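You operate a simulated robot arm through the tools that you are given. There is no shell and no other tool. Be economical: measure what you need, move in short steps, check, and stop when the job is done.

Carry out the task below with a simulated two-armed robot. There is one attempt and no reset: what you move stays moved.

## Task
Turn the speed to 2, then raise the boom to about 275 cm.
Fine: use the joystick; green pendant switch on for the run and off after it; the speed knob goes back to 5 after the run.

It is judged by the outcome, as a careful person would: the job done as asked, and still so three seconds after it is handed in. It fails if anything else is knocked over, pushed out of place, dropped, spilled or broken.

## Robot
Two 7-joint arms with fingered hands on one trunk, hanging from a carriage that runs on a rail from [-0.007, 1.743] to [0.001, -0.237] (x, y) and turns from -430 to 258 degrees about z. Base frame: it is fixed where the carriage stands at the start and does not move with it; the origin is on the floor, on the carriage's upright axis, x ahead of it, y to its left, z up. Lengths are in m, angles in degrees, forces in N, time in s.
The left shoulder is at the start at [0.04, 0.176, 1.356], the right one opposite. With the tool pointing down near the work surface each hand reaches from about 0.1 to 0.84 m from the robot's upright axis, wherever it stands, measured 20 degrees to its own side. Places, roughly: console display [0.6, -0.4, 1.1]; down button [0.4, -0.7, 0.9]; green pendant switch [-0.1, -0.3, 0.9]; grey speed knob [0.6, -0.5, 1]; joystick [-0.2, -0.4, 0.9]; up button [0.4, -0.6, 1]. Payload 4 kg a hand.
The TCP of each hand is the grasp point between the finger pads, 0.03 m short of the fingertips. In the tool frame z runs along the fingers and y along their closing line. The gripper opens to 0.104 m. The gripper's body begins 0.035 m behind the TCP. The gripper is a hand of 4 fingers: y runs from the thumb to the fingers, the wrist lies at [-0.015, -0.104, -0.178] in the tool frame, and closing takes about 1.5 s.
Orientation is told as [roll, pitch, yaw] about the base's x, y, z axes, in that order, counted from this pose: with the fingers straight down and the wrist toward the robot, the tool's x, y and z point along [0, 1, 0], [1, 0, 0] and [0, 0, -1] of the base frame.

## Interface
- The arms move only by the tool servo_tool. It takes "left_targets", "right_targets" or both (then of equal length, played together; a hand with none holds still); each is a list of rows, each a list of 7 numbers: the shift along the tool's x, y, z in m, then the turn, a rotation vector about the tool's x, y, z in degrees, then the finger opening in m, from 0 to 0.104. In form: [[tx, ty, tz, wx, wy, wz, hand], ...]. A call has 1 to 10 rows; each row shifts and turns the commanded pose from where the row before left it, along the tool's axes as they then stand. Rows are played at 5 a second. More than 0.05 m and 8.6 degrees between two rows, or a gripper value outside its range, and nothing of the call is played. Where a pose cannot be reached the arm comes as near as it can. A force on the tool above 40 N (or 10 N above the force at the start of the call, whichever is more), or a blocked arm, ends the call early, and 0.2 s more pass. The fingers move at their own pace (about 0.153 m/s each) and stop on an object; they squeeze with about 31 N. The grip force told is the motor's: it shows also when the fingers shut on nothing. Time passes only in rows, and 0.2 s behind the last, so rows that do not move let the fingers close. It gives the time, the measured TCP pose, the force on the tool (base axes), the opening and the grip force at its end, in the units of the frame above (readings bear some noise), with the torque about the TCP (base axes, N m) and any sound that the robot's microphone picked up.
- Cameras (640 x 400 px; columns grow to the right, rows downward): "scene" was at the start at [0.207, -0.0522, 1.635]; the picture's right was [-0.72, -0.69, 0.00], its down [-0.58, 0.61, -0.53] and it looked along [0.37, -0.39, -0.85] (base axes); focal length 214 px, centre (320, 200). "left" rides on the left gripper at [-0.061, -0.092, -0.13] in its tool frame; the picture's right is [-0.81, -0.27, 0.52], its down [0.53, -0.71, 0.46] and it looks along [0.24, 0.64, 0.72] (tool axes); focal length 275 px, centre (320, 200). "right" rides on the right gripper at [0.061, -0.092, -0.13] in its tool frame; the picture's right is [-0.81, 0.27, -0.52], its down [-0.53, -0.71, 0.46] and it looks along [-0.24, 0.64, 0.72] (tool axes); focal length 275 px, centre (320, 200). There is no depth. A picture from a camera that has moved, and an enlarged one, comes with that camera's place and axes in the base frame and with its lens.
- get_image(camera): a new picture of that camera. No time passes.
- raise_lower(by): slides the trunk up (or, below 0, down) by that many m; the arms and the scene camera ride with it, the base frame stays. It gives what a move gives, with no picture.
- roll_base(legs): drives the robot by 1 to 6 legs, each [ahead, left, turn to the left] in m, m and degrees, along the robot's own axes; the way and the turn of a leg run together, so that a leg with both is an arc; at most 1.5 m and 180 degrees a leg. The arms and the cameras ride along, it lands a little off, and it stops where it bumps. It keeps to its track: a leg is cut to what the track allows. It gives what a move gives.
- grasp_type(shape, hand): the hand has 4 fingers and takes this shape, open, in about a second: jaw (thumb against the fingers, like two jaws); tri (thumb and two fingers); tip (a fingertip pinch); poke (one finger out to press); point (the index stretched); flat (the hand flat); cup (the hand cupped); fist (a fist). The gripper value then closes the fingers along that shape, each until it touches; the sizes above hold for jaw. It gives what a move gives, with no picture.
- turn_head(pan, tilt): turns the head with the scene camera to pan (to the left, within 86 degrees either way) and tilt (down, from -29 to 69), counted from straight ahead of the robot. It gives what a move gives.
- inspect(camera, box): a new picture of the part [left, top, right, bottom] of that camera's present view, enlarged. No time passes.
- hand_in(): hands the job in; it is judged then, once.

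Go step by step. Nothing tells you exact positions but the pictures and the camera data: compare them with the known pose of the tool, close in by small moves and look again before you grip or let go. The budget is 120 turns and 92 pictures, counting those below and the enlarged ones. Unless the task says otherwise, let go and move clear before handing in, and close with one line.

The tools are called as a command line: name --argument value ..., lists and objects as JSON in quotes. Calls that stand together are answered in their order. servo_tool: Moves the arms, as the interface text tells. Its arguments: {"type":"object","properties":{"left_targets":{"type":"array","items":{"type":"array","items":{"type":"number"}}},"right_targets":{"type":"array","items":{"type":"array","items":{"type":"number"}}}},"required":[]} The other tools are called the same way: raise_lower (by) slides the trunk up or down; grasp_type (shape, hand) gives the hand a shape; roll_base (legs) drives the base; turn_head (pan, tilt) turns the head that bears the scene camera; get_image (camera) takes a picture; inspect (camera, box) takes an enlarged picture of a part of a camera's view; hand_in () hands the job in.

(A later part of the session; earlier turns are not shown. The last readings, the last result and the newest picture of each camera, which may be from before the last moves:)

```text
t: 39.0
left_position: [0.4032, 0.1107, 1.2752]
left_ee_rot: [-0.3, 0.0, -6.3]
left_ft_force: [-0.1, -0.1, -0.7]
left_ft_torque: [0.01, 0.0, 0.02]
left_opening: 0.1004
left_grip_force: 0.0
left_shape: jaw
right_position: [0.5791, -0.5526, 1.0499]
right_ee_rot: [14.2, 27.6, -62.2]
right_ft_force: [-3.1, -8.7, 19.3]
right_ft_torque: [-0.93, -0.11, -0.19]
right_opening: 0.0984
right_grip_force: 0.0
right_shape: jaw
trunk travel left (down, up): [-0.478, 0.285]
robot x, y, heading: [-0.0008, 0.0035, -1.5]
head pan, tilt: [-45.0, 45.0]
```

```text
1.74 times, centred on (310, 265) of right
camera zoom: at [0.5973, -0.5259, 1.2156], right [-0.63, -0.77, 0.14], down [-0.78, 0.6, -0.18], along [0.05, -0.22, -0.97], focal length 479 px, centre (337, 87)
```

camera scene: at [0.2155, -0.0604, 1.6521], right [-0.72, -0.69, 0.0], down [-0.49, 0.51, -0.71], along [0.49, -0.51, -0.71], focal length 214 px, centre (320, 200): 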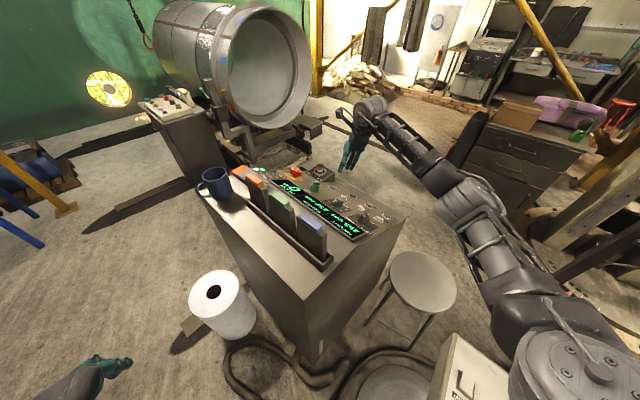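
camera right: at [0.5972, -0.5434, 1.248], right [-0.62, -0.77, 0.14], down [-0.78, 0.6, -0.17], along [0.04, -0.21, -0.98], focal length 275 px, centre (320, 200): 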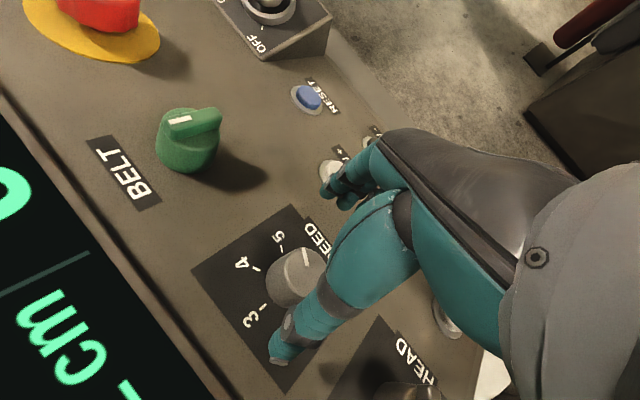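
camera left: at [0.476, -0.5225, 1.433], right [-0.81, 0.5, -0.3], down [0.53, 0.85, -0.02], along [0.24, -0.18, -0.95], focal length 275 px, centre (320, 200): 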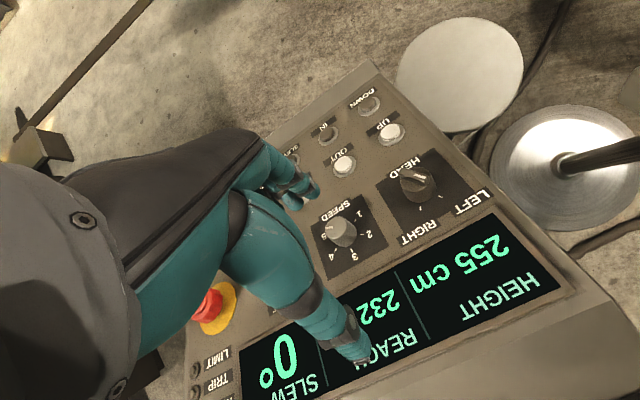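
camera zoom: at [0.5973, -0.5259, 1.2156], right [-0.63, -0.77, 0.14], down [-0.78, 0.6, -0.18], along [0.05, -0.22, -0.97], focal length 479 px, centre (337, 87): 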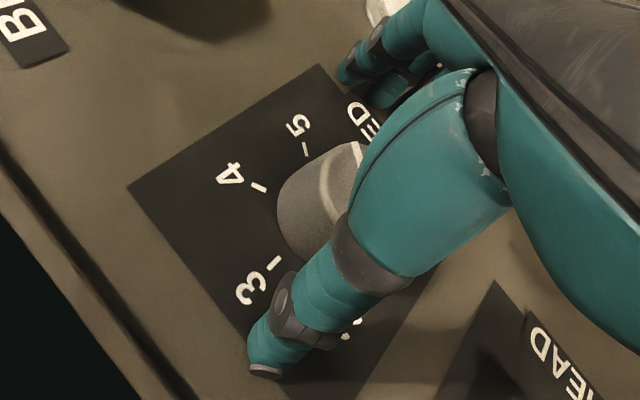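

The thumb tip has just touched the panel. I back off slightly and close on the knob.

servo_tool --right_targets '[[0, 0, -0.012, 0, 0, 0, 0.1], [0, 0, 0, 0, 0, 0, 0.1]]'

servo_tool --right_targets '[[0, 0, 0, 0, 0, 0, 0.06], [0, 0, 0, 0, 0, 0, 0.04], [0, 0, 0, 0, 0, 0, 0.03], [0, 0, 0, 0, 0, 0, 0.02], [0, 0, 0, 0, 0, 0, 0.01], [0, 0, 0, 0, 0, 0, 0.01]]'

inspect --camera "right" --box '[200, 150, 420, 380]'

```text
t: 39.6
left_position: [0.4043, 0.1134, 1.2745]
left_ee_rot: [0.0, 0.1, -6.3]
left_ft_force: [0.3, -0.2, -0.2]
left_ft_torque: [-0.03, 0.01, 0.02]
left_opening: 0.1001
left_grip_force: 0.0
left_shape: jaw
right_position: [0.5788, -0.5512, 1.0532]
right_ee_rot: [13.9, 28.2, -61.8]
right_ft_force: [0.1, -0.2, -0.5]
right_ft_torque: [0.03, 0.0, -0.01]
right_opening: 0.1002
right_grip_force: 0.1
right_shape: jaw
trunk travel left (down, up): [-0.478, 0.285]
robot x, y, heading: [0.0012, 0.0045, -1.5]
head pan, tilt: [-45.0, 45.0]
```

```text
t: 41.0
left_position: [0.4039, 0.114, 1.2751]
left_ee_rot: [0.0, 0.2, -6.3]
left_ft_force: [0.0, -0.8, 0.0]
left_ft_torque: [-0.02, -0.04, 0.02]
left_opening: 0.1
left_grip_force: 0.1
left_shape: jaw
right_position: [0.5791, -0.5508, 1.0546]
right_ee_rot: [14.1, 28.1, -61.8]
right_ft_force: [-3.3, 9.4, 6.9]
right_ft_torque: [0.32, 0.15, -0.01]
right_opening: 0.0286
right_grip_force: 31.1
right_shape: jaw
trunk travel left (down, up): [-0.478, 0.285]
robot x, y, heading: [-0.0006, 0.0035, -1.2]
head pan, tilt: [-45.0, 45.0]
```

```text
1.74 times, centred on (310, 265) of right
camera zoom: at [0.597, -0.5258, 1.2209], right [-0.62, -0.77, 0.14], down [-0.78, 0.6, -0.17], along [0.05, -0.21, -0.98], focal length 479 px, centre (337, 87)
```

zoom: 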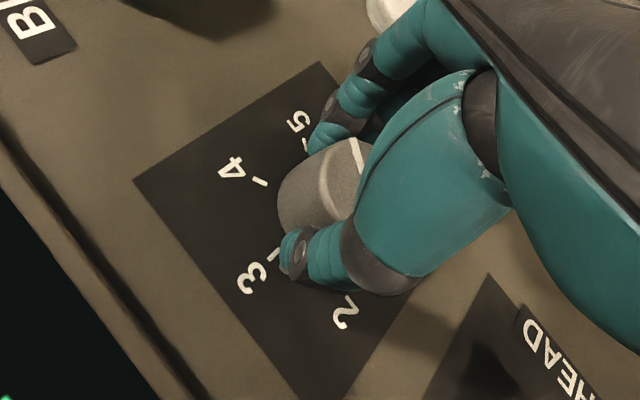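

Knob gripped. I turn counter-clockwise by one step (about 68°) and check the pointer.

servo_tool --right_targets '[[0, 0, 0, 0, 0, -7.5, 0.01], [0, 0, 0, 0, 0, -7.5, 0.01], [0, 0, 0, 0, 0, -7.5, 0.01], [0, 0, 0, 0, 0, -7.5, 0.01], [0, 0, 0, 0, 0, -7.5, 0.01], [0, 0, 0, 0, 0, -7.5, 0.01], [0, 0, 0, 0, 0, -7.5, 0.01], [0, 0, 0, 0, 0, -7.5, 0.01], [0, 0, 0, 0, 0, -7.5, 0.01]]'

get_image --camera "right"

inspect --camera "scene" --box '[300, 160, 390, 220]'

```text
t: 43.0
left_position: [0.4063, 0.109, 1.2753]
left_ee_rot: [-0.2, 0.0, -6.4]
left_ft_force: [0.6, -0.5, 1.4]
left_ft_torque: [0.02, 0.04, -0.02]
left_opening: 0.1003
left_grip_force: 0.1
left_shape: jaw
right_position: [0.5733, -0.504, 1.0756]
right_ee_rot: [30.5, 7.3, -10.2]
right_ft_force: [3.7, -22.8, 22.7]
right_ft_torque: [-0.61, -0.31, -0.09]
right_opening: 0.0206
right_grip_force: 30.9
right_shape: jaw
right hand out of reach, approached as far as the arm can: row 7, 8, 9
trunk travel left (down, up): [-0.478, 0.285]
robot x, y, heading: [-0.001, 0.005, -1.5]
head pan, tilt: [-45.0, 45.0]
```

```text
56 pictures are left
camera right: at [0.4988, -0.5046, 1.2276], right [0.1, -0.99, 0.0], down [-0.82, -0.08, -0.57], along [0.56, 0.06, -0.82], focal length 275 px, centre (320, 200)
```

right: 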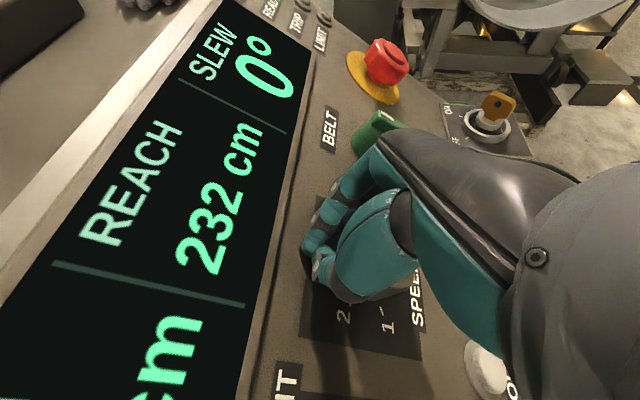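

```text
6.67 times, centred on (345, 190) of scene
camera zoom: at [0.2166, -0.0633, 1.653], right [-0.72, -0.69, 0.0], down [-0.49, 0.51, -0.71], along [0.49, -0.52, -0.7], focal length 1430 px, centre (153, 267)
```

zoom: 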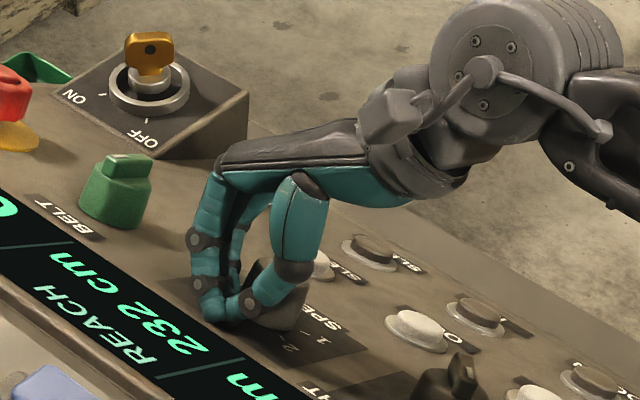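

The arm ran out of reach in the last rows and slid off the knob. I open and lift away along the normal, then check the dial.

servo_tool --right_targets '[[0, 0, -0.005, 0, 0, 0, 0.04], [0, 0, -0.01, 0, 0, 0, 0.06], [0, 0, -0.02, 0, 0, 0, 0.08], [0, 0, -0.03, 0, 0, 0, 0.1], [0, 0, -0.03, 0, 0, 0, 0.1]]'

inspect --camera "scene" --box '[300, 160, 390, 220]'

get_image --camera "right"

```text
t: 44.2
left_position: [0.4036, 0.1123, 1.2742]
left_ee_rot: [0.0, 0.1, -6.3]
left_ft_force: [0.1, -0.3, 0.6]
left_ft_torque: [-0.05, 0.0, 0.02]
left_opening: 0.1004
left_grip_force: 0.1
left_shape: jaw
right_position: [0.5726, -0.5471, 1.1497]
right_ee_rot: [30.8, 8.1, -9.9]
right_ft_force: [0.6, -0.8, -1.0]
right_ft_torque: [0.04, -0.02, 0.01]
right_opening: 0.1001
right_grip_force: 0.0
right_shape: jaw
trunk travel left (down, up): [-0.478, 0.285]
robot x, y, heading: [-0.0031, 0.0045, -1.2]
head pan, tilt: [-45.0, 45.0]
```

```text
6.67 times, centred on (345, 190) of scene
camera zoom: at [0.2156, -0.0607, 1.652], right [-0.72, -0.69, 0.0], down [-0.49, 0.51, -0.71], along [0.49, -0.51, -0.71], focal length 1430 px, centre (153, 267)
```

zoom: 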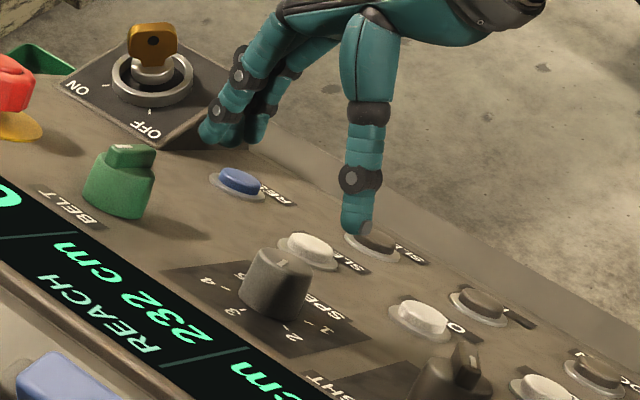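

```text
53 pictures are left
camera right: at [0.5003, -0.5495, 1.3031], right [0.11, -0.99, -0.01], down [-0.83, -0.08, -0.56], along [0.55, 0.07, -0.83], focal length 275 px, centre (320, 200)
```

right: 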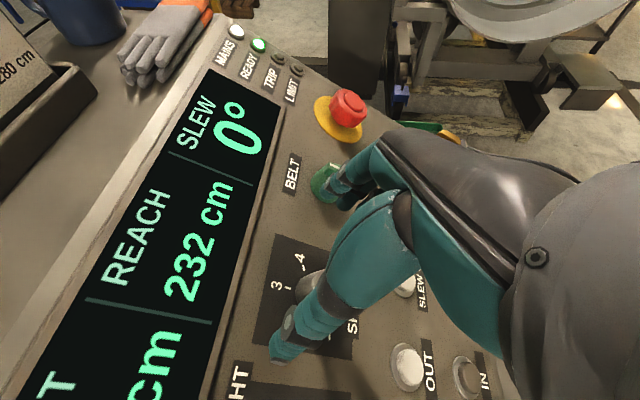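

I need a sharper look at the pointer.

inspect --camera "scene" --box '[325, 188, 355, 212]'

```text
16.00 times, centred on (340, 200) of scene
camera zoom: at [0.2156, -0.0607, 1.652], right [-0.72, -0.69, 0.0], down [-0.49, 0.51, -0.71], along [0.49, -0.51, -0.71], focal length 3432 px, centre (0, 200)
```

zoom: 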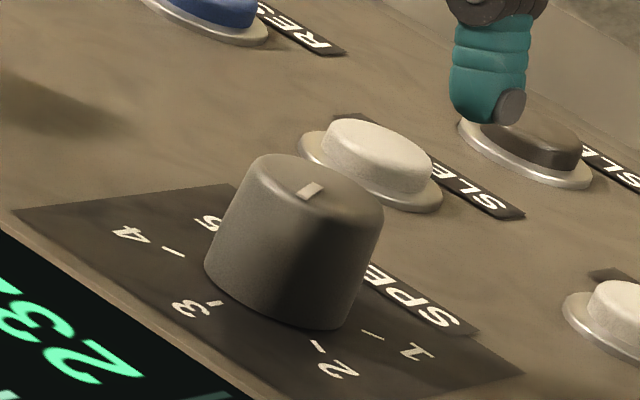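

The mark's direction is uncertain with the hand's shadow over it. I'll wind the wrist back the other way, past the starting angle, to see which angles the arm can reach and clear the view.

servo_tool --right_targets '[[0, 0, 0, 0, 0, 8.3, 0.1], [0, 0, 0, 0, 0, 8.3, 0.1], [0, 0, 0, 0, 0, 8.3, 0.1], [0, 0, 0, 0, 0, 8.3, 0.1], [0, 0, 0, 0, 0, 8.3, 0.1], [0, 0, 0, 0, 0, 8.3, 0.1], [0, 0, 0, 0, 0, 8.3, 0.1], [0, 0, 0, 0, 0, 8.3, 0.1], [0, 0, 0, 0, 0, 8.3, 0.1], [0, 0, 0, 0, 0, 8.3, 0.1]]'

inspect --camera "right" --box '[160, 150, 420, 390]'

inspect --camera "scene" --box '[325, 188, 355, 212]'

```text
t: 46.4
left_position: [0.4034, 0.1129, 1.275]
left_ee_rot: [0.0, 0.0, -6.3]
left_ft_force: [-0.3, 0.2, 0.2]
left_ft_torque: [-0.03, -0.03, 0.0]
left_opening: 0.1002
left_grip_force: 0.0
left_shape: jaw
right_position: [0.572, -0.5464, 1.1503]
right_ee_rot: [-5.1, 31.2, -96.8]
right_ft_force: [0.9, -0.3, 0.4]
right_ft_torque: [0.0, 0.02, 0.02]
right_opening: 0.1003
right_grip_force: 0.0
right_shape: jaw
trunk travel left (down, up): [-0.478, 0.285]
robot x, y, heading: [0.0015, 0.0021, -1.6]
head pan, tilt: [-45.0, 45.0]
```

```text
1.67 times, centred on (290, 270) of right
camera zoom: at [0.6454, -0.5413, 1.3028], right [-0.82, -0.45, 0.36], down [-0.47, 0.88, 0.02], along [-0.33, -0.15, -0.93], focal length 459 px, centre (370, 83)
```

zoom: 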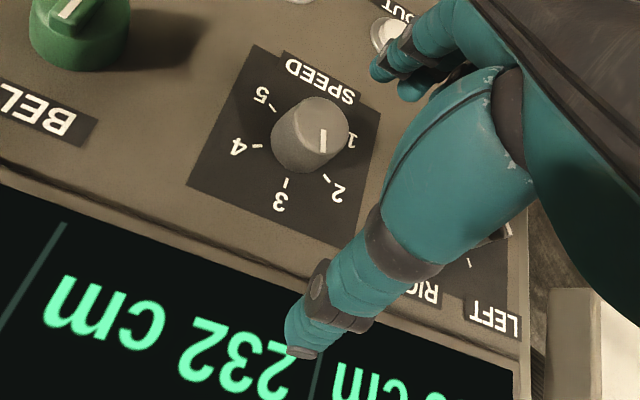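

```text
16.00 times, centred on (340, 200) of scene
camera zoom: at [0.2155, -0.0605, 1.652], right [-0.72, -0.69, 0.0], down [-0.49, 0.51, -0.71], along [0.49, -0.51, -0.71], focal length 3432 px, centre (0, 200)
```

zoom: 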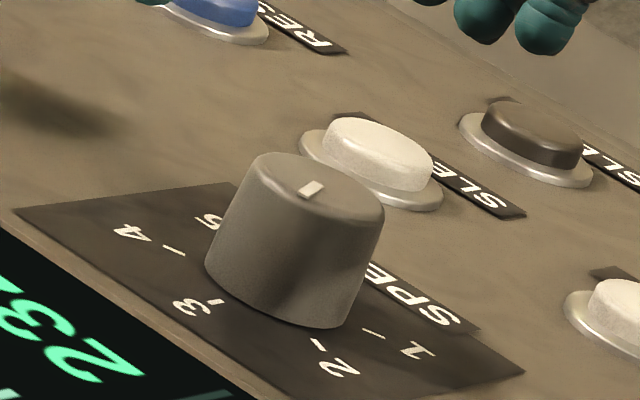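

I'll zoom the wrist view to settle the pointer.

inspect --camera "right" --box '[255, 200, 325, 250]'

```text
8.00 times, centred on (290, 225) of right
camera zoom: at [0.6454, -0.5413, 1.3028], right [-0.82, -0.45, 0.36], down [-0.47, 0.88, 0.02], along [-0.33, -0.15, -0.93], focal length 2202 px, centre (560, 0)
```

zoom: 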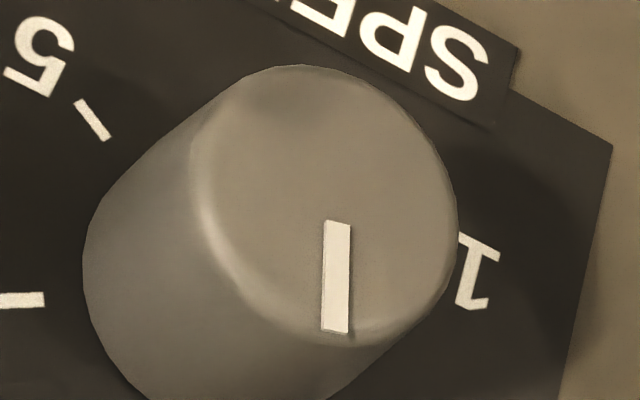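

The pointer now sits about a quarter of the way from 3 to 2, so another ~51° counter-clockwise is needed; at this wrist angle (~-97°) that is in reach. I move back over the knob.

servo_tool --right_targets '[[0.0025, 0.018, 0.01, 0, 0, 0, 0.1], [0.0025, 0.018, 0.01, 0, 0, 0, 0.1], [0.0025, 0.018, 0.01, 0, 0, 0, 0.1], [0, 0, 0.015, 0, 0, 0, 0.1]]'

get_image --camera "right"

```text
t: 47.4
left_position: [0.4022, 0.1122, 1.2745]
left_ee_rot: [0.0, 0.1, -6.3]
left_ft_force: [0.0, 0.2, -0.6]
left_ft_torque: [-0.01, -0.01, -0.01]
left_opening: 0.1001
left_grip_force: 0.0
left_shape: jaw
right_position: [0.573, -0.5683, 1.0794]
right_ee_rot: [-5.0, 31.3, -96.6]
right_ft_force: [-0.2, -0.5, 0.3]
right_ft_torque: [0.02, 0.03, 0.04]
right_opening: 0.1003
right_grip_force: 0.0
right_shape: jaw
trunk travel left (down, up): [-0.478, 0.285]
robot x, y, heading: [0.0006, 0.0093, -1.4]
head pan, tilt: [-45.0, 45.0]
```

```text
48 pictures are left
camera right: at [0.6462, -0.5631, 1.2334], right [-0.82, -0.45, 0.36], down [-0.47, 0.88, 0.02], along [-0.33, -0.15, -0.93], focal length 275 px, centre (320, 200)
```

right: 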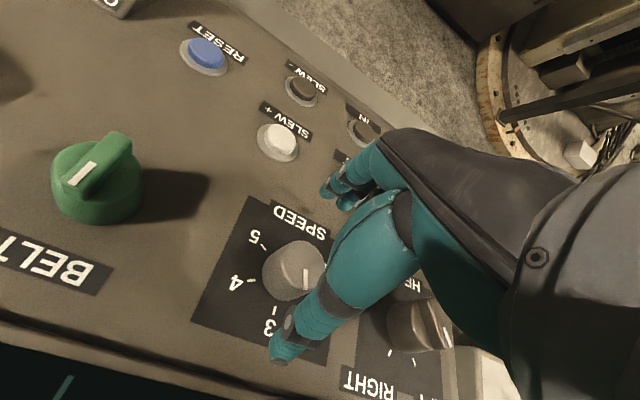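

Aligned. Descending and closing on the knob.

servo_tool --right_targets '[[0, 0, 0.014, 0, 0, 0, 0.1], [0, 0, 0.014, 0, 0, 0, 0.1], [0, 0, 0, 0, 0, 0, 0.06], [0, 0, 0, 0, 0, 0, 0.04], [0, 0, 0, 0, 0, 0, 0.03], [0, 0, 0, 0, 0, 0, 0.02], [0, 0, 0, 0, 0, 0, 0.02], [0, 0, 0, 0, 0, 0, 0.02]]'

inspect --camera "right" --box '[200, 180, 400, 340]'

```text
t: 49.2
left_position: [0.4053, 0.1141, 1.2755]
left_ee_rot: [0.0, 0.1, -6.4]
left_ft_force: [-0.4, -1.7, 0.6]
left_ft_torque: [0.0, -0.01, 0.03]
left_opening: 0.1002
left_grip_force: 0.0
left_shape: jaw
right_position: [0.5723, -0.552, 1.0592]
right_ee_rot: [-5.0, 31.3, -96.4]
right_ft_force: [-1.5, 6.1, 5.4]
right_ft_torque: [0.19, 0.01, 0.0]
right_opening: 0.0262
right_grip_force: 31.1
right_shape: jaw
trunk travel left (down, up): [-0.478, 0.285]
robot x, y, heading: [-0.0036, 0.0057, -1.6]
head pan, tilt: [-45.0, 45.0]
```

```text
2.50 times, centred on (300, 260) of right
camera zoom: at [0.646, -0.5476, 1.2111], right [-0.82, -0.45, 0.36], down [-0.47, 0.88, 0.02], along [-0.32, -0.15, -0.93], focal length 688 px, centre (370, 50)
```

zoom: 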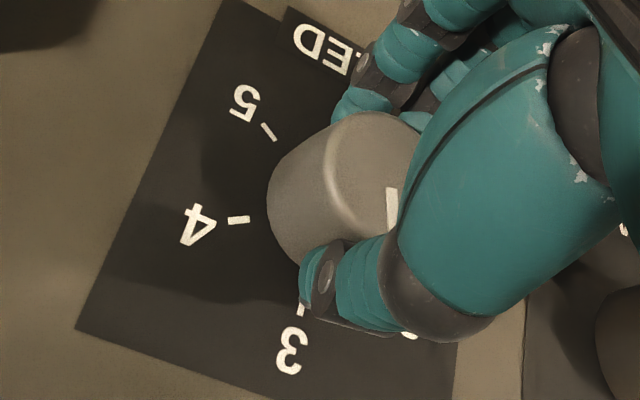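

Gripped. I turn 30° counter-clockwise first and check how the pointer follows.

servo_tool --right_targets '[[0, 0, 0, 0, 0, -6, 0.02], [0, 0, 0, 0, 0, -6, 0.02], [0, 0, 0, 0, 0, -6, 0.02], [0, 0, 0, 0, 0, -6, 0.02], [0, 0, 0, 0, 0, -6, 0.02]]'

inspect --camera "right" --box '[200, 180, 400, 340]'

inspect --camera "scene" --box '[315, 175, 365, 210]'

```text
t: 50.4
left_position: [0.4037, 0.1137, 1.2744]
left_ee_rot: [0.0, 0.0, -6.3]
left_ft_force: [0.2, 0.7, -0.9]
left_ft_torque: [-0.03, -0.01, 0.01]
left_opening: 0.1003
left_grip_force: 0.1
left_shape: jaw
right_position: [0.5723, -0.5532, 1.0587]
right_ee_rot: [13.0, 29.1, -61.6]
right_ft_force: [1.2, 6.5, 2.8]
right_ft_torque: [0.12, -0.02, -0.07]
right_opening: 0.026
right_grip_force: 30.5
right_shape: jaw
trunk travel left (down, up): [-0.478, 0.285]
robot x, y, heading: [0.0004, 0.0054, -1.6]
head pan, tilt: [-45.0, 45.0]
```

```text
2.50 times, centred on (300, 260) of right
camera zoom: at [0.5937, -0.5287, 1.2246], right [-0.61, -0.78, 0.15], down [-0.79, 0.59, -0.14], along [0.03, -0.2, -0.98], focal length 688 px, centre (370, 50)
```

zoom: 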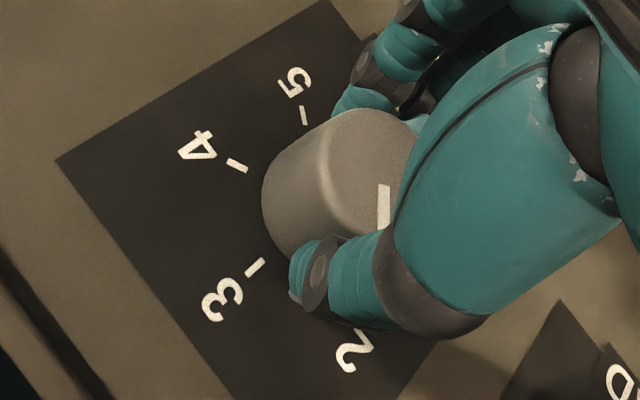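

```text
11.43 times, centred on (340, 192) of scene
camera zoom: at [0.2157, -0.06, 1.652], right [-0.72, -0.69, 0.0], down [-0.49, 0.51, -0.71], along [0.49, -0.51, -0.71], focal length 2451 px, centre (91, 286)
```

zoom: 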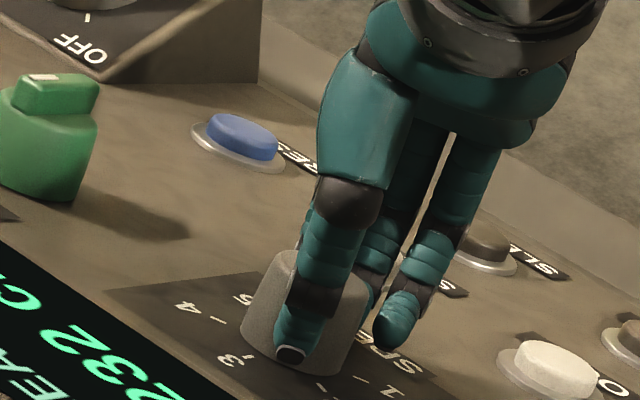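

The knob follows rigidly. About 21° more to reach 2.

servo_tool --right_targets '[[0, 0, 0, 0, 0, -7, 0.02], [0, 0, 0, 0, 0, -7, 0.02], [0, 0, 0, 0, 0, -7, 0.02]]'

inspect --camera "right" --box '[200, 180, 400, 340]'

```text
t: 51.2
left_position: [0.4039, 0.1127, 1.2764]
left_ee_rot: [0.0, 0.1, -6.4]
left_ft_force: [-0.4, -0.3, -0.3]
left_ft_torque: [0.02, -0.03, -0.01]
left_opening: 0.1004
left_grip_force: 0.0
left_shape: jaw
right_position: [0.5727, -0.5541, 1.058]
right_ee_rot: [23.0, 22.6, -39.4]
right_ft_force: [1.6, 6.6, 0.1]
right_ft_torque: [0.05, -0.09, -0.04]
right_opening: 0.0256
right_grip_force: 31.2
right_shape: jaw
trunk travel left (down, up): [-0.478, 0.285]
robot x, y, heading: [-0.0002, 0.0009, -1.5]
head pan, tilt: [-45.0, 45.0]
```

```text
2.50 times, centred on (300, 260) of right
camera zoom: at [0.5532, -0.5303, 1.2252], right [-0.36, -0.93, 0.04], down [-0.89, 0.33, -0.3], along [0.27, -0.15, -0.95], focal length 688 px, centre (370, 50)
```

zoom: 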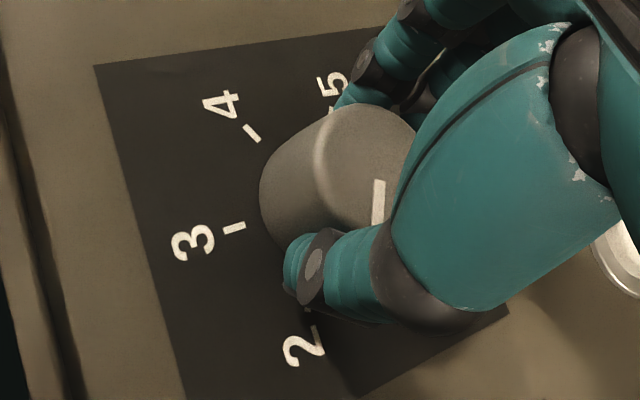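

By the tick geometry the pointer is parallel to the 2 direction. I release, lift off, and verify.

servo_tool --right_targets '[[0, 0, 0, 0, 0, 0, 0.05], [0, 0, 0, 0, 0, 0, 0.08], [0, 0, 0, 0, 0, 0, 0.1], [0, 0, -0.03, 0, 0, 0, 0.1], [0, 0, -0.04, 0, 0, 0, 0.1], [0, 0, -0.03, 0, 0, 0, 0.1]]'

inspect --camera "right" --box '[200, 180, 400, 340]'

inspect --camera "scene" --box '[325, 188, 355, 212]'

```text
t: 52.6
left_position: [0.4038, 0.1122, 1.2739]
left_ee_rot: [0.0, 0.0, -6.4]
left_ft_force: [0.0, 0.2, -1.1]
left_ft_torque: [-0.01, 0.01, 0.02]
left_opening: 0.1004
left_grip_force: 0.1
left_shape: jaw
right_position: [0.5737, -0.606, 1.1432]
right_ee_rot: [22.7, 22.8, -39.5]
right_ft_force: [-0.1, -0.3, 0.4]
right_ft_torque: [-0.03, 0.02, 0.03]
right_opening: 0.1
right_grip_force: 0.0
right_shape: jaw
trunk travel left (down, up): [-0.478, 0.285]
robot x, y, heading: [-0.0006, 0.0064, -1.3]
head pan, tilt: [-45.0, 45.0]
```

```text
2.50 times, centred on (300, 260) of right
camera zoom: at [0.5563, -0.584, 1.3102], right [-0.36, -0.93, 0.05], down [-0.89, 0.33, -0.3], along [0.27, -0.15, -0.95], focal length 688 px, centre (370, 50)
```

zoom: 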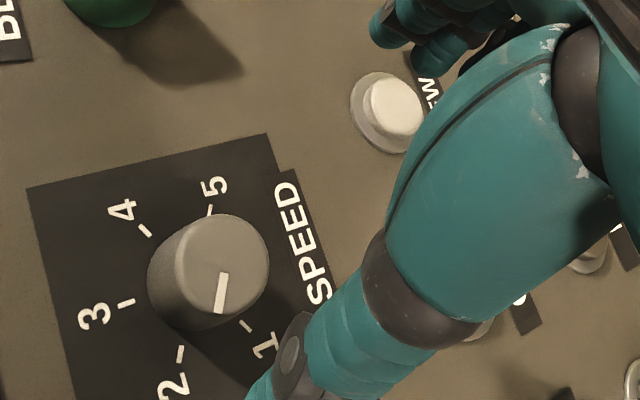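

```text
16.00 times, centred on (340, 200) of scene
camera zoom: at [0.2155, -0.0606, 1.652], right [-0.72, -0.69, 0.0], down [-0.49, 0.51, -0.71], along [0.49, -0.51, -0.71], focal length 3432 px, centre (0, 200)
```

zoom: 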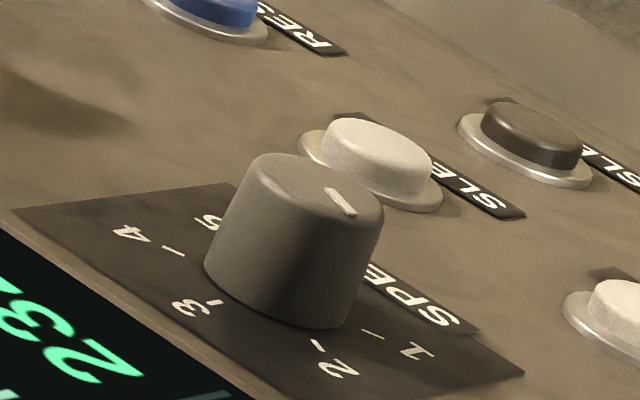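

Pointer reads 2. Now I retract the right hand high and clear, then turn right toward the pendant.

raise_lower --by 0.2

servo_tool --right_targets '[[0, 0, -0.02, -4.2, -4.7, 0, 0.1], [0, 0, -0.02, -4.2, -4.7, 0, 0.1], [0, 0, -0.01, -4.2, -4.7, 0, 0.1], [0, 0, 0, -4.2, -4.7, 0, 0.1], [0, 0, 0, -4.2, -4.7, 0, 0.1]]'

```text
t: 54.8
left_position: [0.4046, 0.1129, 1.475]
left_ee_rot: [0.0, 0.2, -6.3]
left_ft_force: [-0.1, 0.2, 0.1]
left_ft_torque: [-0.01, 0.04, 0.01]
left_opening: 0.1003
left_grip_force: 0.1
left_shape: jaw
right_position: [0.5746, -0.6065, 1.3427]
right_ee_rot: [22.8, 22.7, -39.4]
right_ft_force: [0.0, 0.0, 0.5]
right_ft_torque: [0.03, -0.02, -0.01]
right_opening: 0.1001
right_grip_force: 0.0
right_shape: jaw
trunk travel left (down, up): [-0.678, 0.085]
robot x, y, heading: [0.0011, -0.0023, -1.5]
head pan, tilt: [-45.0, 45.0]
```

```text
t: 56.0
left_position: [0.4039, 0.1132, 1.4762]
left_ee_rot: [0.0, 0.1, -6.3]
left_ft_force: [-0.5, 0.1, 0.0]
left_ft_torque: [0.01, 0.01, -0.01]
left_opening: 0.1003
left_grip_force: 0.0
left_shape: jaw
right_position: [0.577, -0.6296, 1.3868]
right_ee_rot: [-1.9, 2.1, -43.4]
right_ft_force: [1.2, 0.1, -0.5]
right_ft_torque: [0.02, 0.0, 0.0]
right_opening: 0.1001
right_grip_force: 0.1
right_shape: jaw
trunk travel left (down, up): [-0.678, 0.085]
robot x, y, heading: [0.0014, 0.0065, -1.3]
head pan, tilt: [-45.0, 45.0]
```

servo_tool --left_targets '[[0.0125, 0.014, 0, 0, 0, 0, 0.1], [0.0125, 0.014, 0, 0, 0, 0, 0.1], [0.0125, 0.014, 0, 0, 0, 0, 0.1], [0.0125, 0.014, 0, 0, 0, 0, 0.1], [0.0125, 0.014, 0, 0, 0, 0, 0.1], [0.0125, 0.014, 0, 0, 0, 0, 0.1], [0.0125, 0.014, 0, 0, 0, 0, 0.1], [0.0125, 0.014, 0, 0, 0, 0, 0.1], [0.0125, 0.014, 0, 0, 0, 0, 0.1]]' --right_targets '[[-0.0032, -0.044, 0, 0, 0, -2.6, 0.1], [-0.0032, -0.044, 0, 0, 0, -2.6, 0.1], [-0.0032, -0.044, 0, 0, 0, -2.6, 0.1], [-0.0032, -0.044, 0, 0, 0, -2.6, 0.1], [-0.0032, -0.044, 0, 0, 0, -2.6, 0.1], [-0.0032, -0.044, 0, 0, 0, -2.6, 0.1], [-0.0032, -0.044, 0, 0, 0, -2.6, 0.1], [-0.0032, -0.044, 0, 0, 0, -2.6, 0.1], [-0.0032, -0.044, 0, 0, 0, -2.6, 0.1]]'

roll_base --legs '[[0, 0.1, 0], [0, 0, -69]]'

turn_head --pan 5 --tilt 50

get_image --camera "scene"

get_image --camera "right"

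```text
t: 58.0
left_position: [0.5416, 0.2104, 1.4766]
left_ee_rot: [0.0, 0.0, -6.4]
left_ft_force: [0.2, 0.9, 0.4]
left_ft_torque: [-0.01, 0.02, -0.02]
left_opening: 0.1
left_grip_force: 0.1
left_shape: jaw
right_position: [0.2665, -0.4918, 1.415]
right_ee_rot: [-0.8, 2.7, -19.9]
right_ft_force: [0.6, 0.9, -0.4]
right_ft_torque: [0.01, 0.04, 0.01]
right_opening: 0.0999
right_grip_force: 0.1
right_shape: jaw
right hand out of reach, approached as far as the arm can: row 8, 9
trunk travel left (down, up): [-0.678, 0.085]
robot x, y, heading: [-0.0005, 0.0082, -1.5]
head pan, tilt: [-45.0, 45.0]
```

```text
t: 62.1
left_position: [0.3902, -0.324, 1.4755]
left_ee_rot: [0.0, 0.2, -74.7]
left_ft_force: [-0.5, 0.7, 0.4]
left_ft_torque: [0.0, 0.01, 0.03]
left_opening: 0.1002
left_grip_force: 0.0
left_shape: jaw
right_position: [-0.3641, -0.3278, 1.4157]
right_ee_rot: [-0.8, 2.8, -88.2]
right_ft_force: [-0.4, -0.2, 0.6]
right_ft_torque: [0.0, 0.02, 0.0]
right_opening: 0.0999
right_grip_force: 0.0
right_shape: jaw
trunk travel left (down, up): [-0.678, 0.085]
robot x, y, heading: [0.0015, 0.1057, -69.7]
head pan, tilt: [-45.0, 45.0]
```

```text
t: 63.3
left_position: [0.3897, -0.3233, 1.4752]
left_ee_rot: [-0.1, 0.1, -74.7]
left_ft_force: [0.6, -0.6, 0.3]
left_ft_torque: [-0.01, 0.01, 0.0]
left_opening: 0.1002
left_grip_force: 0.0
left_shape: jaw
right_position: [-0.364, -0.3277, 1.4143]
right_ee_rot: [-0.8, 2.8, -88.3]
right_ft_force: [0.3, 0.3, -0.5]
right_ft_torque: [0.0, -0.06, -0.02]
right_opening: 0.1001
right_grip_force: 0.0
right_shape: jaw
trunk travel left (down, up): [-0.678, 0.085]
robot x, y, heading: [-0.0021, 0.1041, -69.8]
head pan, tilt: [5.0, 50.0]
```

```text
41 pictures are left
camera scene: at [0.0874, -0.1186, 1.8451], right [-0.9, -0.43, 0.0], down [-0.33, 0.69, -0.64], along [0.27, -0.58, -0.77], focal length 214 px, centre (320, 200)
```

scene: 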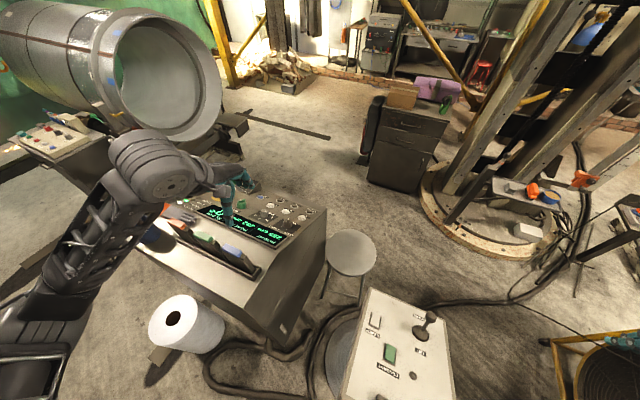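

```text
40 pictures are left
camera right: at [-0.3034, -0.2416, 1.5476], right [-0.79, -0.33, 0.51], down [-0.56, 0.72, -0.41], along [-0.23, -0.62, -0.75], focal length 275 px, centre (320, 200)
```

right: 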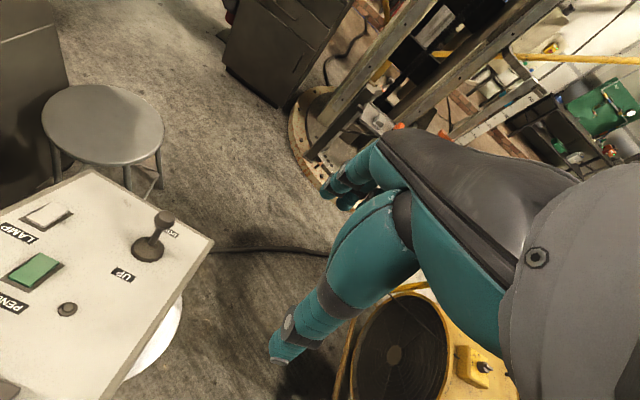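

Both the display and the pendant are in view. I zoom on the green rocker to see which end stands up.

inspect --camera "scene" --box '[355, 290, 445, 390]'

inspect --camera "right" --box '[0, 190, 190, 330]'

```text
4.00 times, centred on (400, 340) of scene
camera zoom: at [0.0874, -0.1186, 1.8451], right [-0.9, -0.43, 0.0], down [-0.33, 0.69, -0.64], along [0.27, -0.58, -0.77], focal length 858 px, centre (0, -360)
```

zoom: 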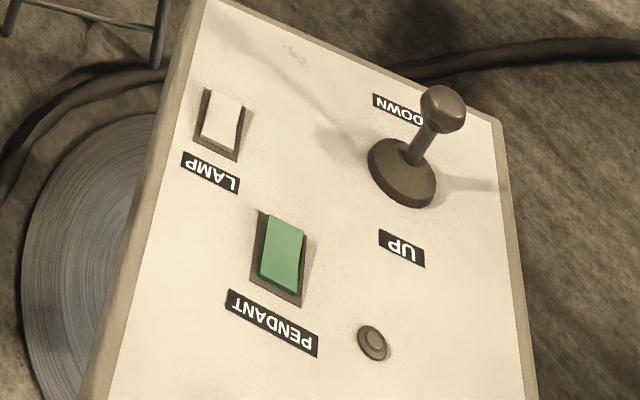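

```text
2.86 times, centred on (95, 260) of right
camera zoom: at [-0.3034, -0.2416, 1.5476], right [-0.79, -0.33, 0.51], down [-0.56, 0.72, -0.41], along [-0.23, -0.62, -0.75], focal length 786 px, centre (963, 29)
```

zoom: 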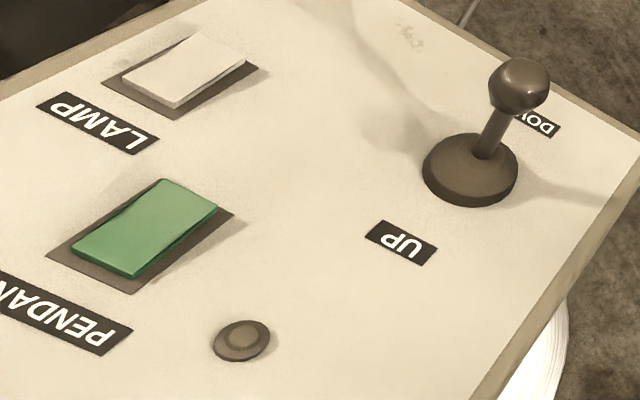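

The label-side (+y) end of the rocker appears raised (off state, same as LAMP). I set a poke finger on the right hand and bring it over the switch to see where the fingertip is.

grasp_type --hand "right" --shape "poke"

servo_tool --right_targets '[[0.0287, -0.0054, 0.022, 0, 0, 0, 0.1], [0.0287, -0.0054, 0.022, 0, 0, 0, 0.1], [0.0287, -0.0054, 0.022, 0, 0, 0, 0.1], [0.0287, -0.0054, 0.022, 0, 0, 0, 0.1], [0.0287, -0.0054, 0.022, 0, 0, 0, 0.1], [0.0287, -0.0054, 0.022, 0, 0, 0, 0.1], [0.0287, -0.0054, 0.022, 0, 0, 0, 0.1], [0.0287, -0.0054, 0.022, 0, 0, 0, 0.1], [0.0287, -0.0054, 0.022, 0, 0, 0, 0.1]]'

get_image --camera "scene"

get_image --camera "right"

```text
t: 64.2
left_position: [0.3909, -0.3234, 1.474]
left_ee_rot: [0.0, 0.1, -74.6]
left_ft_force: [-0.2, 0.3, 0.1]
left_ft_torque: [-0.03, -0.03, -0.01]
left_opening: 0.1001
left_grip_force: 0.1
left_shape: jaw
right_position: [-0.3646, -0.3272, 1.4141]
right_ee_rot: [-0.8, 2.8, -88.2]
right_ft_force: [-0.2, -0.2, -0.8]
right_ft_torque: [-0.04, 0.01, -0.02]
right_opening: 0.0
right_grip_force: 0.0
right_shape: poke
trunk travel left (down, up): [-0.678, 0.085]
robot x, y, heading: [-0.0002, 0.1042, -69.5]
head pan, tilt: [5.0, 50.0]
```

```text
t: 66.2
left_position: [0.3916, -0.3232, 1.4747]
left_ee_rot: [0.0, 0.1, -74.5]
left_ft_force: [-0.6, 0.1, -0.2]
left_ft_torque: [-0.03, 0.01, -0.01]
left_opening: 0.1001
left_grip_force: 0.1
left_shape: jaw
right_position: [-0.1492, -0.3453, 1.2097]
right_ee_rot: [-0.8, 2.6, -88.3]
right_ft_force: [-0.8, 0.7, -0.4]
right_ft_torque: [0.0, -0.01, 0.01]
right_opening: 0.0
right_grip_force: 0.2
right_shape: poke
right hand out of reach, approached as far as the arm can: row 1, 2, 3, 4, 5, 6
trunk travel left (down, up): [-0.678, 0.085]
robot x, y, heading: [-0.001, 0.1033, -69.6]
head pan, tilt: [5.0, 50.0]
```

```text
37 pictures are left
camera scene: at [0.0874, -0.1185, 1.8452], right [-0.9, -0.43, 0.0], down [-0.33, 0.69, -0.64], along [0.27, -0.58, -0.77], focal length 214 px, centre (320, 200)
```

scene: 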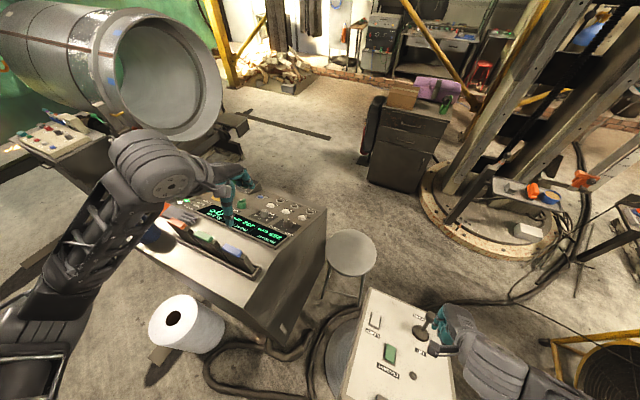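

```text
36 pictures are left
camera right: at [-0.089, -0.2577, 1.3427], right [-0.79, -0.32, 0.52], down [-0.56, 0.72, -0.41], along [-0.24, -0.62, -0.75], focal length 275 px, centre (320, 200)
```

right: 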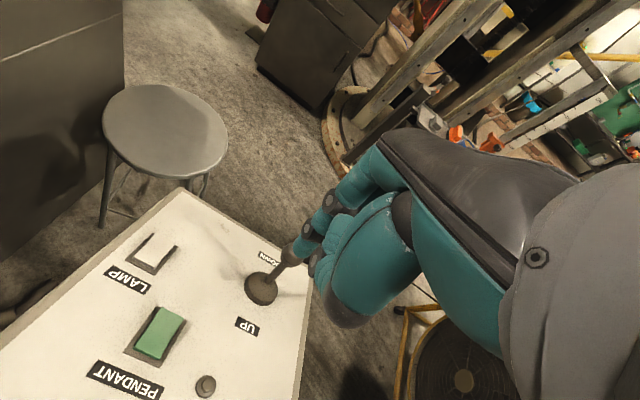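

I zoom on the poke finger to locate its tip relative to the grasp point.

inspect --camera "right" --box '[240, 160, 420, 300]'

inspect --camera "scene" --box '[360, 280, 520, 390]'

```text
2.86 times, centred on (330, 230) of right
camera zoom: at [-0.089, -0.2577, 1.3427], right [-0.79, -0.32, 0.52], down [-0.56, 0.72, -0.41], along [-0.24, -0.62, -0.75], focal length 786 px, centre (291, 114)
```

zoom: 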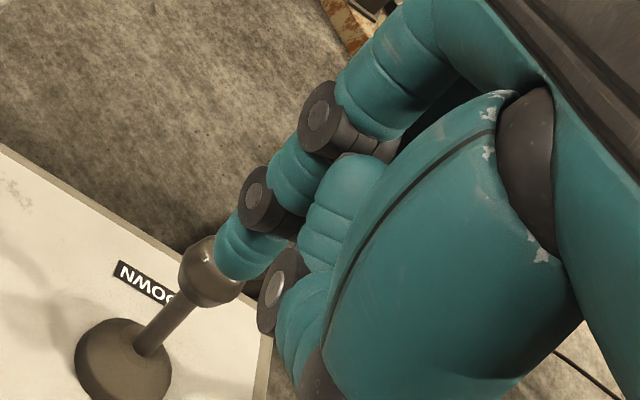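

```text
3.64 times, centred on (440, 335) of scene
camera zoom: at [0.0874, -0.1185, 1.8452], right [-0.9, -0.43, 0.0], down [-0.33, 0.69, -0.64], along [0.27, -0.58, -0.77], focal length 780 px, centre (-116, -291)
```

zoom: 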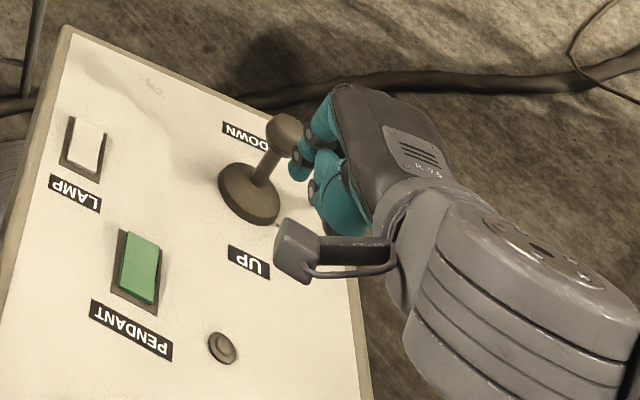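

The fingertip lies about 0.04 beyond the grasp point, nearly on its axis. I descend and shift over the +y end of the switch.

servo_tool --right_targets '[[0, 0, 0.03, 0, 0, 0, 0], [0, 0, 0.03, 0, 0, 0, 0], [0, 0, 0.03, 0, 0, 0, 0], [0, 0, 0.03, 0, 0, 0, 0], [0.014, -0.023, 0.02, 0, 0, 0, 0], [0.014, -0.023, 0.02, 0, 0, 0, 0], [0.014, -0.024, 0.02, 0, 0, 0, 0]]'

inspect --camera "scene" --box '[340, 280, 500, 390]'

get_image --camera "right"

```text
t: 67.8
left_position: [0.3915, -0.3241, 1.4751]
left_ee_rot: [0.0, 0.1, -74.6]
left_ft_force: [-0.2, 0.1, 0.0]
left_ft_torque: [-0.02, 0.01, -0.04]
left_opening: 0.1003
left_grip_force: 0.0
left_shape: jaw
right_position: [-0.0974, -0.3158, 1.1558]
right_ee_rot: [5.4, 5.5, -86.7]
right_ft_force: [0.4, 0.4, 0.2]
right_ft_torque: [0.02, -0.02, -0.03]
right_opening: 0.0001
right_grip_force: 0.1
right_shape: poke
right hand out of reach, approached as far as the arm can: row 2, 3, 4, 5, 6, 7
trunk travel left (down, up): [-0.678, 0.085]
robot x, y, heading: [-0.0013, 0.1063, -69.7]
head pan, tilt: [5.0, 50.0]
```

```text
3.64 times, centred on (420, 335) of scene
camera zoom: at [0.0875, -0.1185, 1.8451], right [-0.9, -0.43, 0.0], down [-0.33, 0.69, -0.64], along [0.27, -0.58, -0.77], focal length 780 px, centre (-44, -291)
```

zoom: 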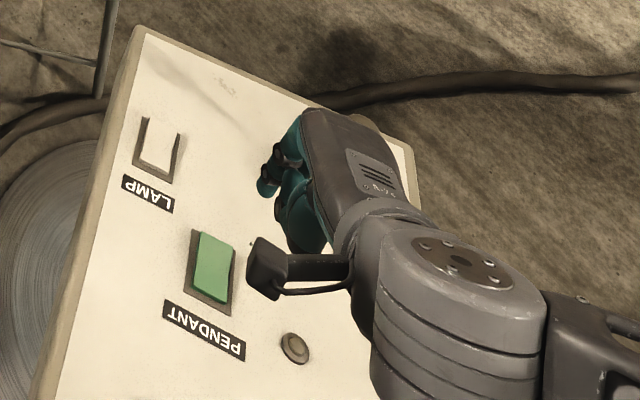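

```text
32 pictures are left
camera right: at [-0.0523, -0.2359, 1.2992], right [-0.84, -0.36, 0.41], down [-0.53, 0.73, -0.43], along [-0.14, -0.58, -0.8], focal length 275 px, centre (320, 200)
```

right: 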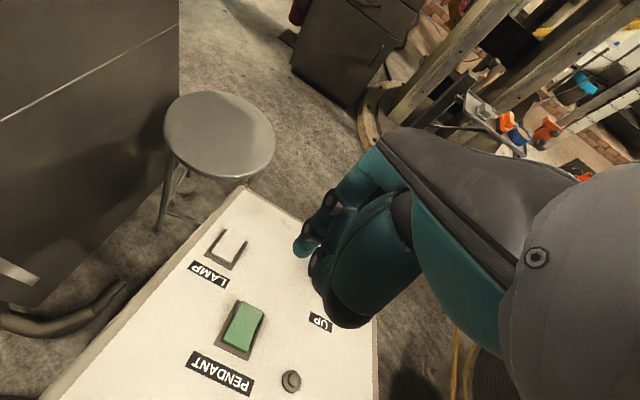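

The high shoulder limits reach close-in. I back the base off 0.1 m, then lower the trunk 0.15 m.

roll_base --legs '[[-0.0937, 0.035, 0]]'

raise_lower --by -0.13

get_image --camera "scene"

```text
t: 68.9
left_position: [0.3901, -0.2242, 1.4758]
left_ee_rot: [0.1, 0.0, -74.6]
left_ft_force: [1.0, -0.4, 0.0]
left_ft_torque: [-0.03, 0.0, 0.06]
left_opening: 0.1002
left_grip_force: 0.1
left_shape: jaw
right_position: [-0.0967, -0.2169, 1.1555]
right_ee_rot: [5.3, 5.3, -86.8]
right_ft_force: [0.1, 1.0, 0.4]
right_ft_torque: [0.0, 0.03, -0.03]
right_opening: 0.0001
right_grip_force: 0.2
right_shape: poke
trunk travel left (down, up): [-0.678, 0.085]
robot x, y, heading: [-0.0022, 0.2021, -69.8]
head pan, tilt: [5.0, 50.0]
```

```text
t: 70.5
left_position: [0.3898, -0.2245, 1.3456]
left_ee_rot: [-0.1, 0.1, -74.6]
left_ft_force: [0.1, 0.4, 0.5]
left_ft_torque: [0.03, 0.0, 0.0]
left_opening: 0.1005
left_grip_force: 0.1
left_shape: jaw
right_position: [-0.0975, -0.2173, 1.0261]
right_ee_rot: [5.3, 5.2, -86.8]
right_ft_force: [0.0, 0.4, -0.4]
right_ft_torque: [0.0, 0.0, 0.02]
right_opening: 0.0
right_grip_force: 0.0
right_shape: poke
trunk travel left (down, up): [-0.548, 0.215]
robot x, y, heading: [-0.0019, 0.2047, -69.8]
head pan, tilt: [5.0, 50.0]
```

```text
31 pictures are left
camera scene: at [0.0868, -0.0188, 1.7152], right [-0.9, -0.43, 0.0], down [-0.33, 0.69, -0.64], along [0.27, -0.58, -0.77], focal length 214 px, centre (320, 200)
```

scene: 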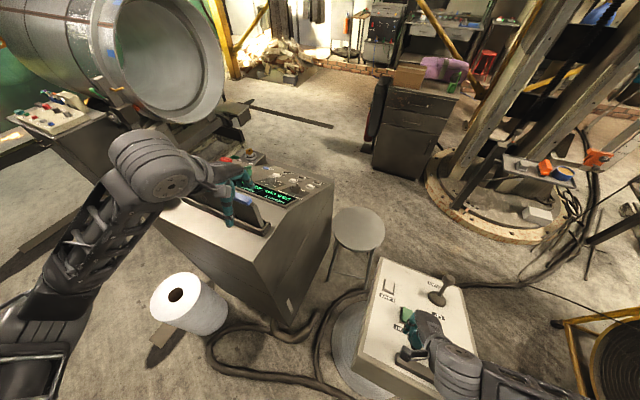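

servo_tool --left_targets '[[0, 0, -0.04, 0, 0, 0, 0.1], [0, 0, -0.04, 0, 0, 0, 0.1], [0, 0, -0.03, 0, 0, 0, 0.1]]' --right_targets '[[-0.005, 0.025, 0.012, 0, 0, 0, 0], [-0.005, 0.025, 0.012, 0, 0, 0, 0], [0, 0, 0.012, 0, 0, 0, 0]]'

get_image --camera "right"

inspect --camera "scene" --box '[350, 270, 480, 370]'

```text
t: 71.3
left_position: [0.3907, -0.2265, 1.456]
left_ee_rot: [0.0, 0.1, -74.7]
left_ft_force: [1.1, -0.4, -0.2]
left_ft_torque: [-0.01, 0.02, -0.01]
left_opening: 0.1002
left_grip_force: 0.0
left_shape: jaw
right_position: [-0.1021, -0.2633, 0.9861]
right_ee_rot: [5.4, 5.3, -86.8]
right_ft_force: [0.7, -0.5, -0.7]
right_ft_torque: [0.02, 0.0, 0.02]
right_opening: 0.0
right_grip_force: 0.1
right_shape: poke
trunk travel left (down, up): [-0.548, 0.215]
robot x, y, heading: [-0.0021, 0.2062, -69.9]
head pan, tilt: [5.0, 50.0]
```

```text
30 pictures are left
camera right: at [-0.0579, -0.183, 1.1284], right [-0.84, -0.36, 0.41], down [-0.53, 0.73, -0.44], along [-0.14, -0.58, -0.8], focal length 275 px, centre (320, 200)
```

right: 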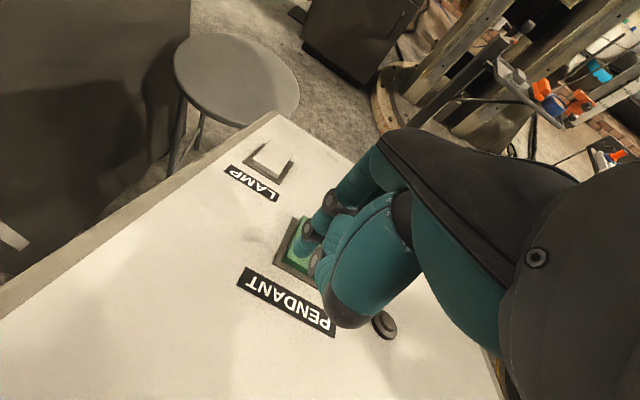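

```text
4.00 times, centred on (415, 320) of scene
camera zoom: at [0.0869, -0.0187, 1.7151], right [-0.9, -0.43, 0.0], down [-0.33, 0.69, -0.64], along [0.27, -0.58, -0.77], focal length 858 px, centre (-60, -280)
```

zoom: 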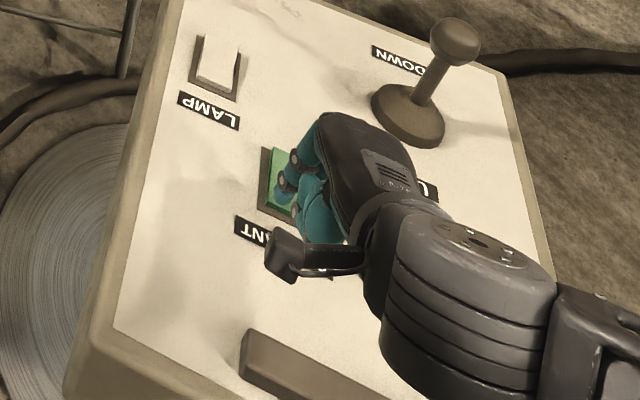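

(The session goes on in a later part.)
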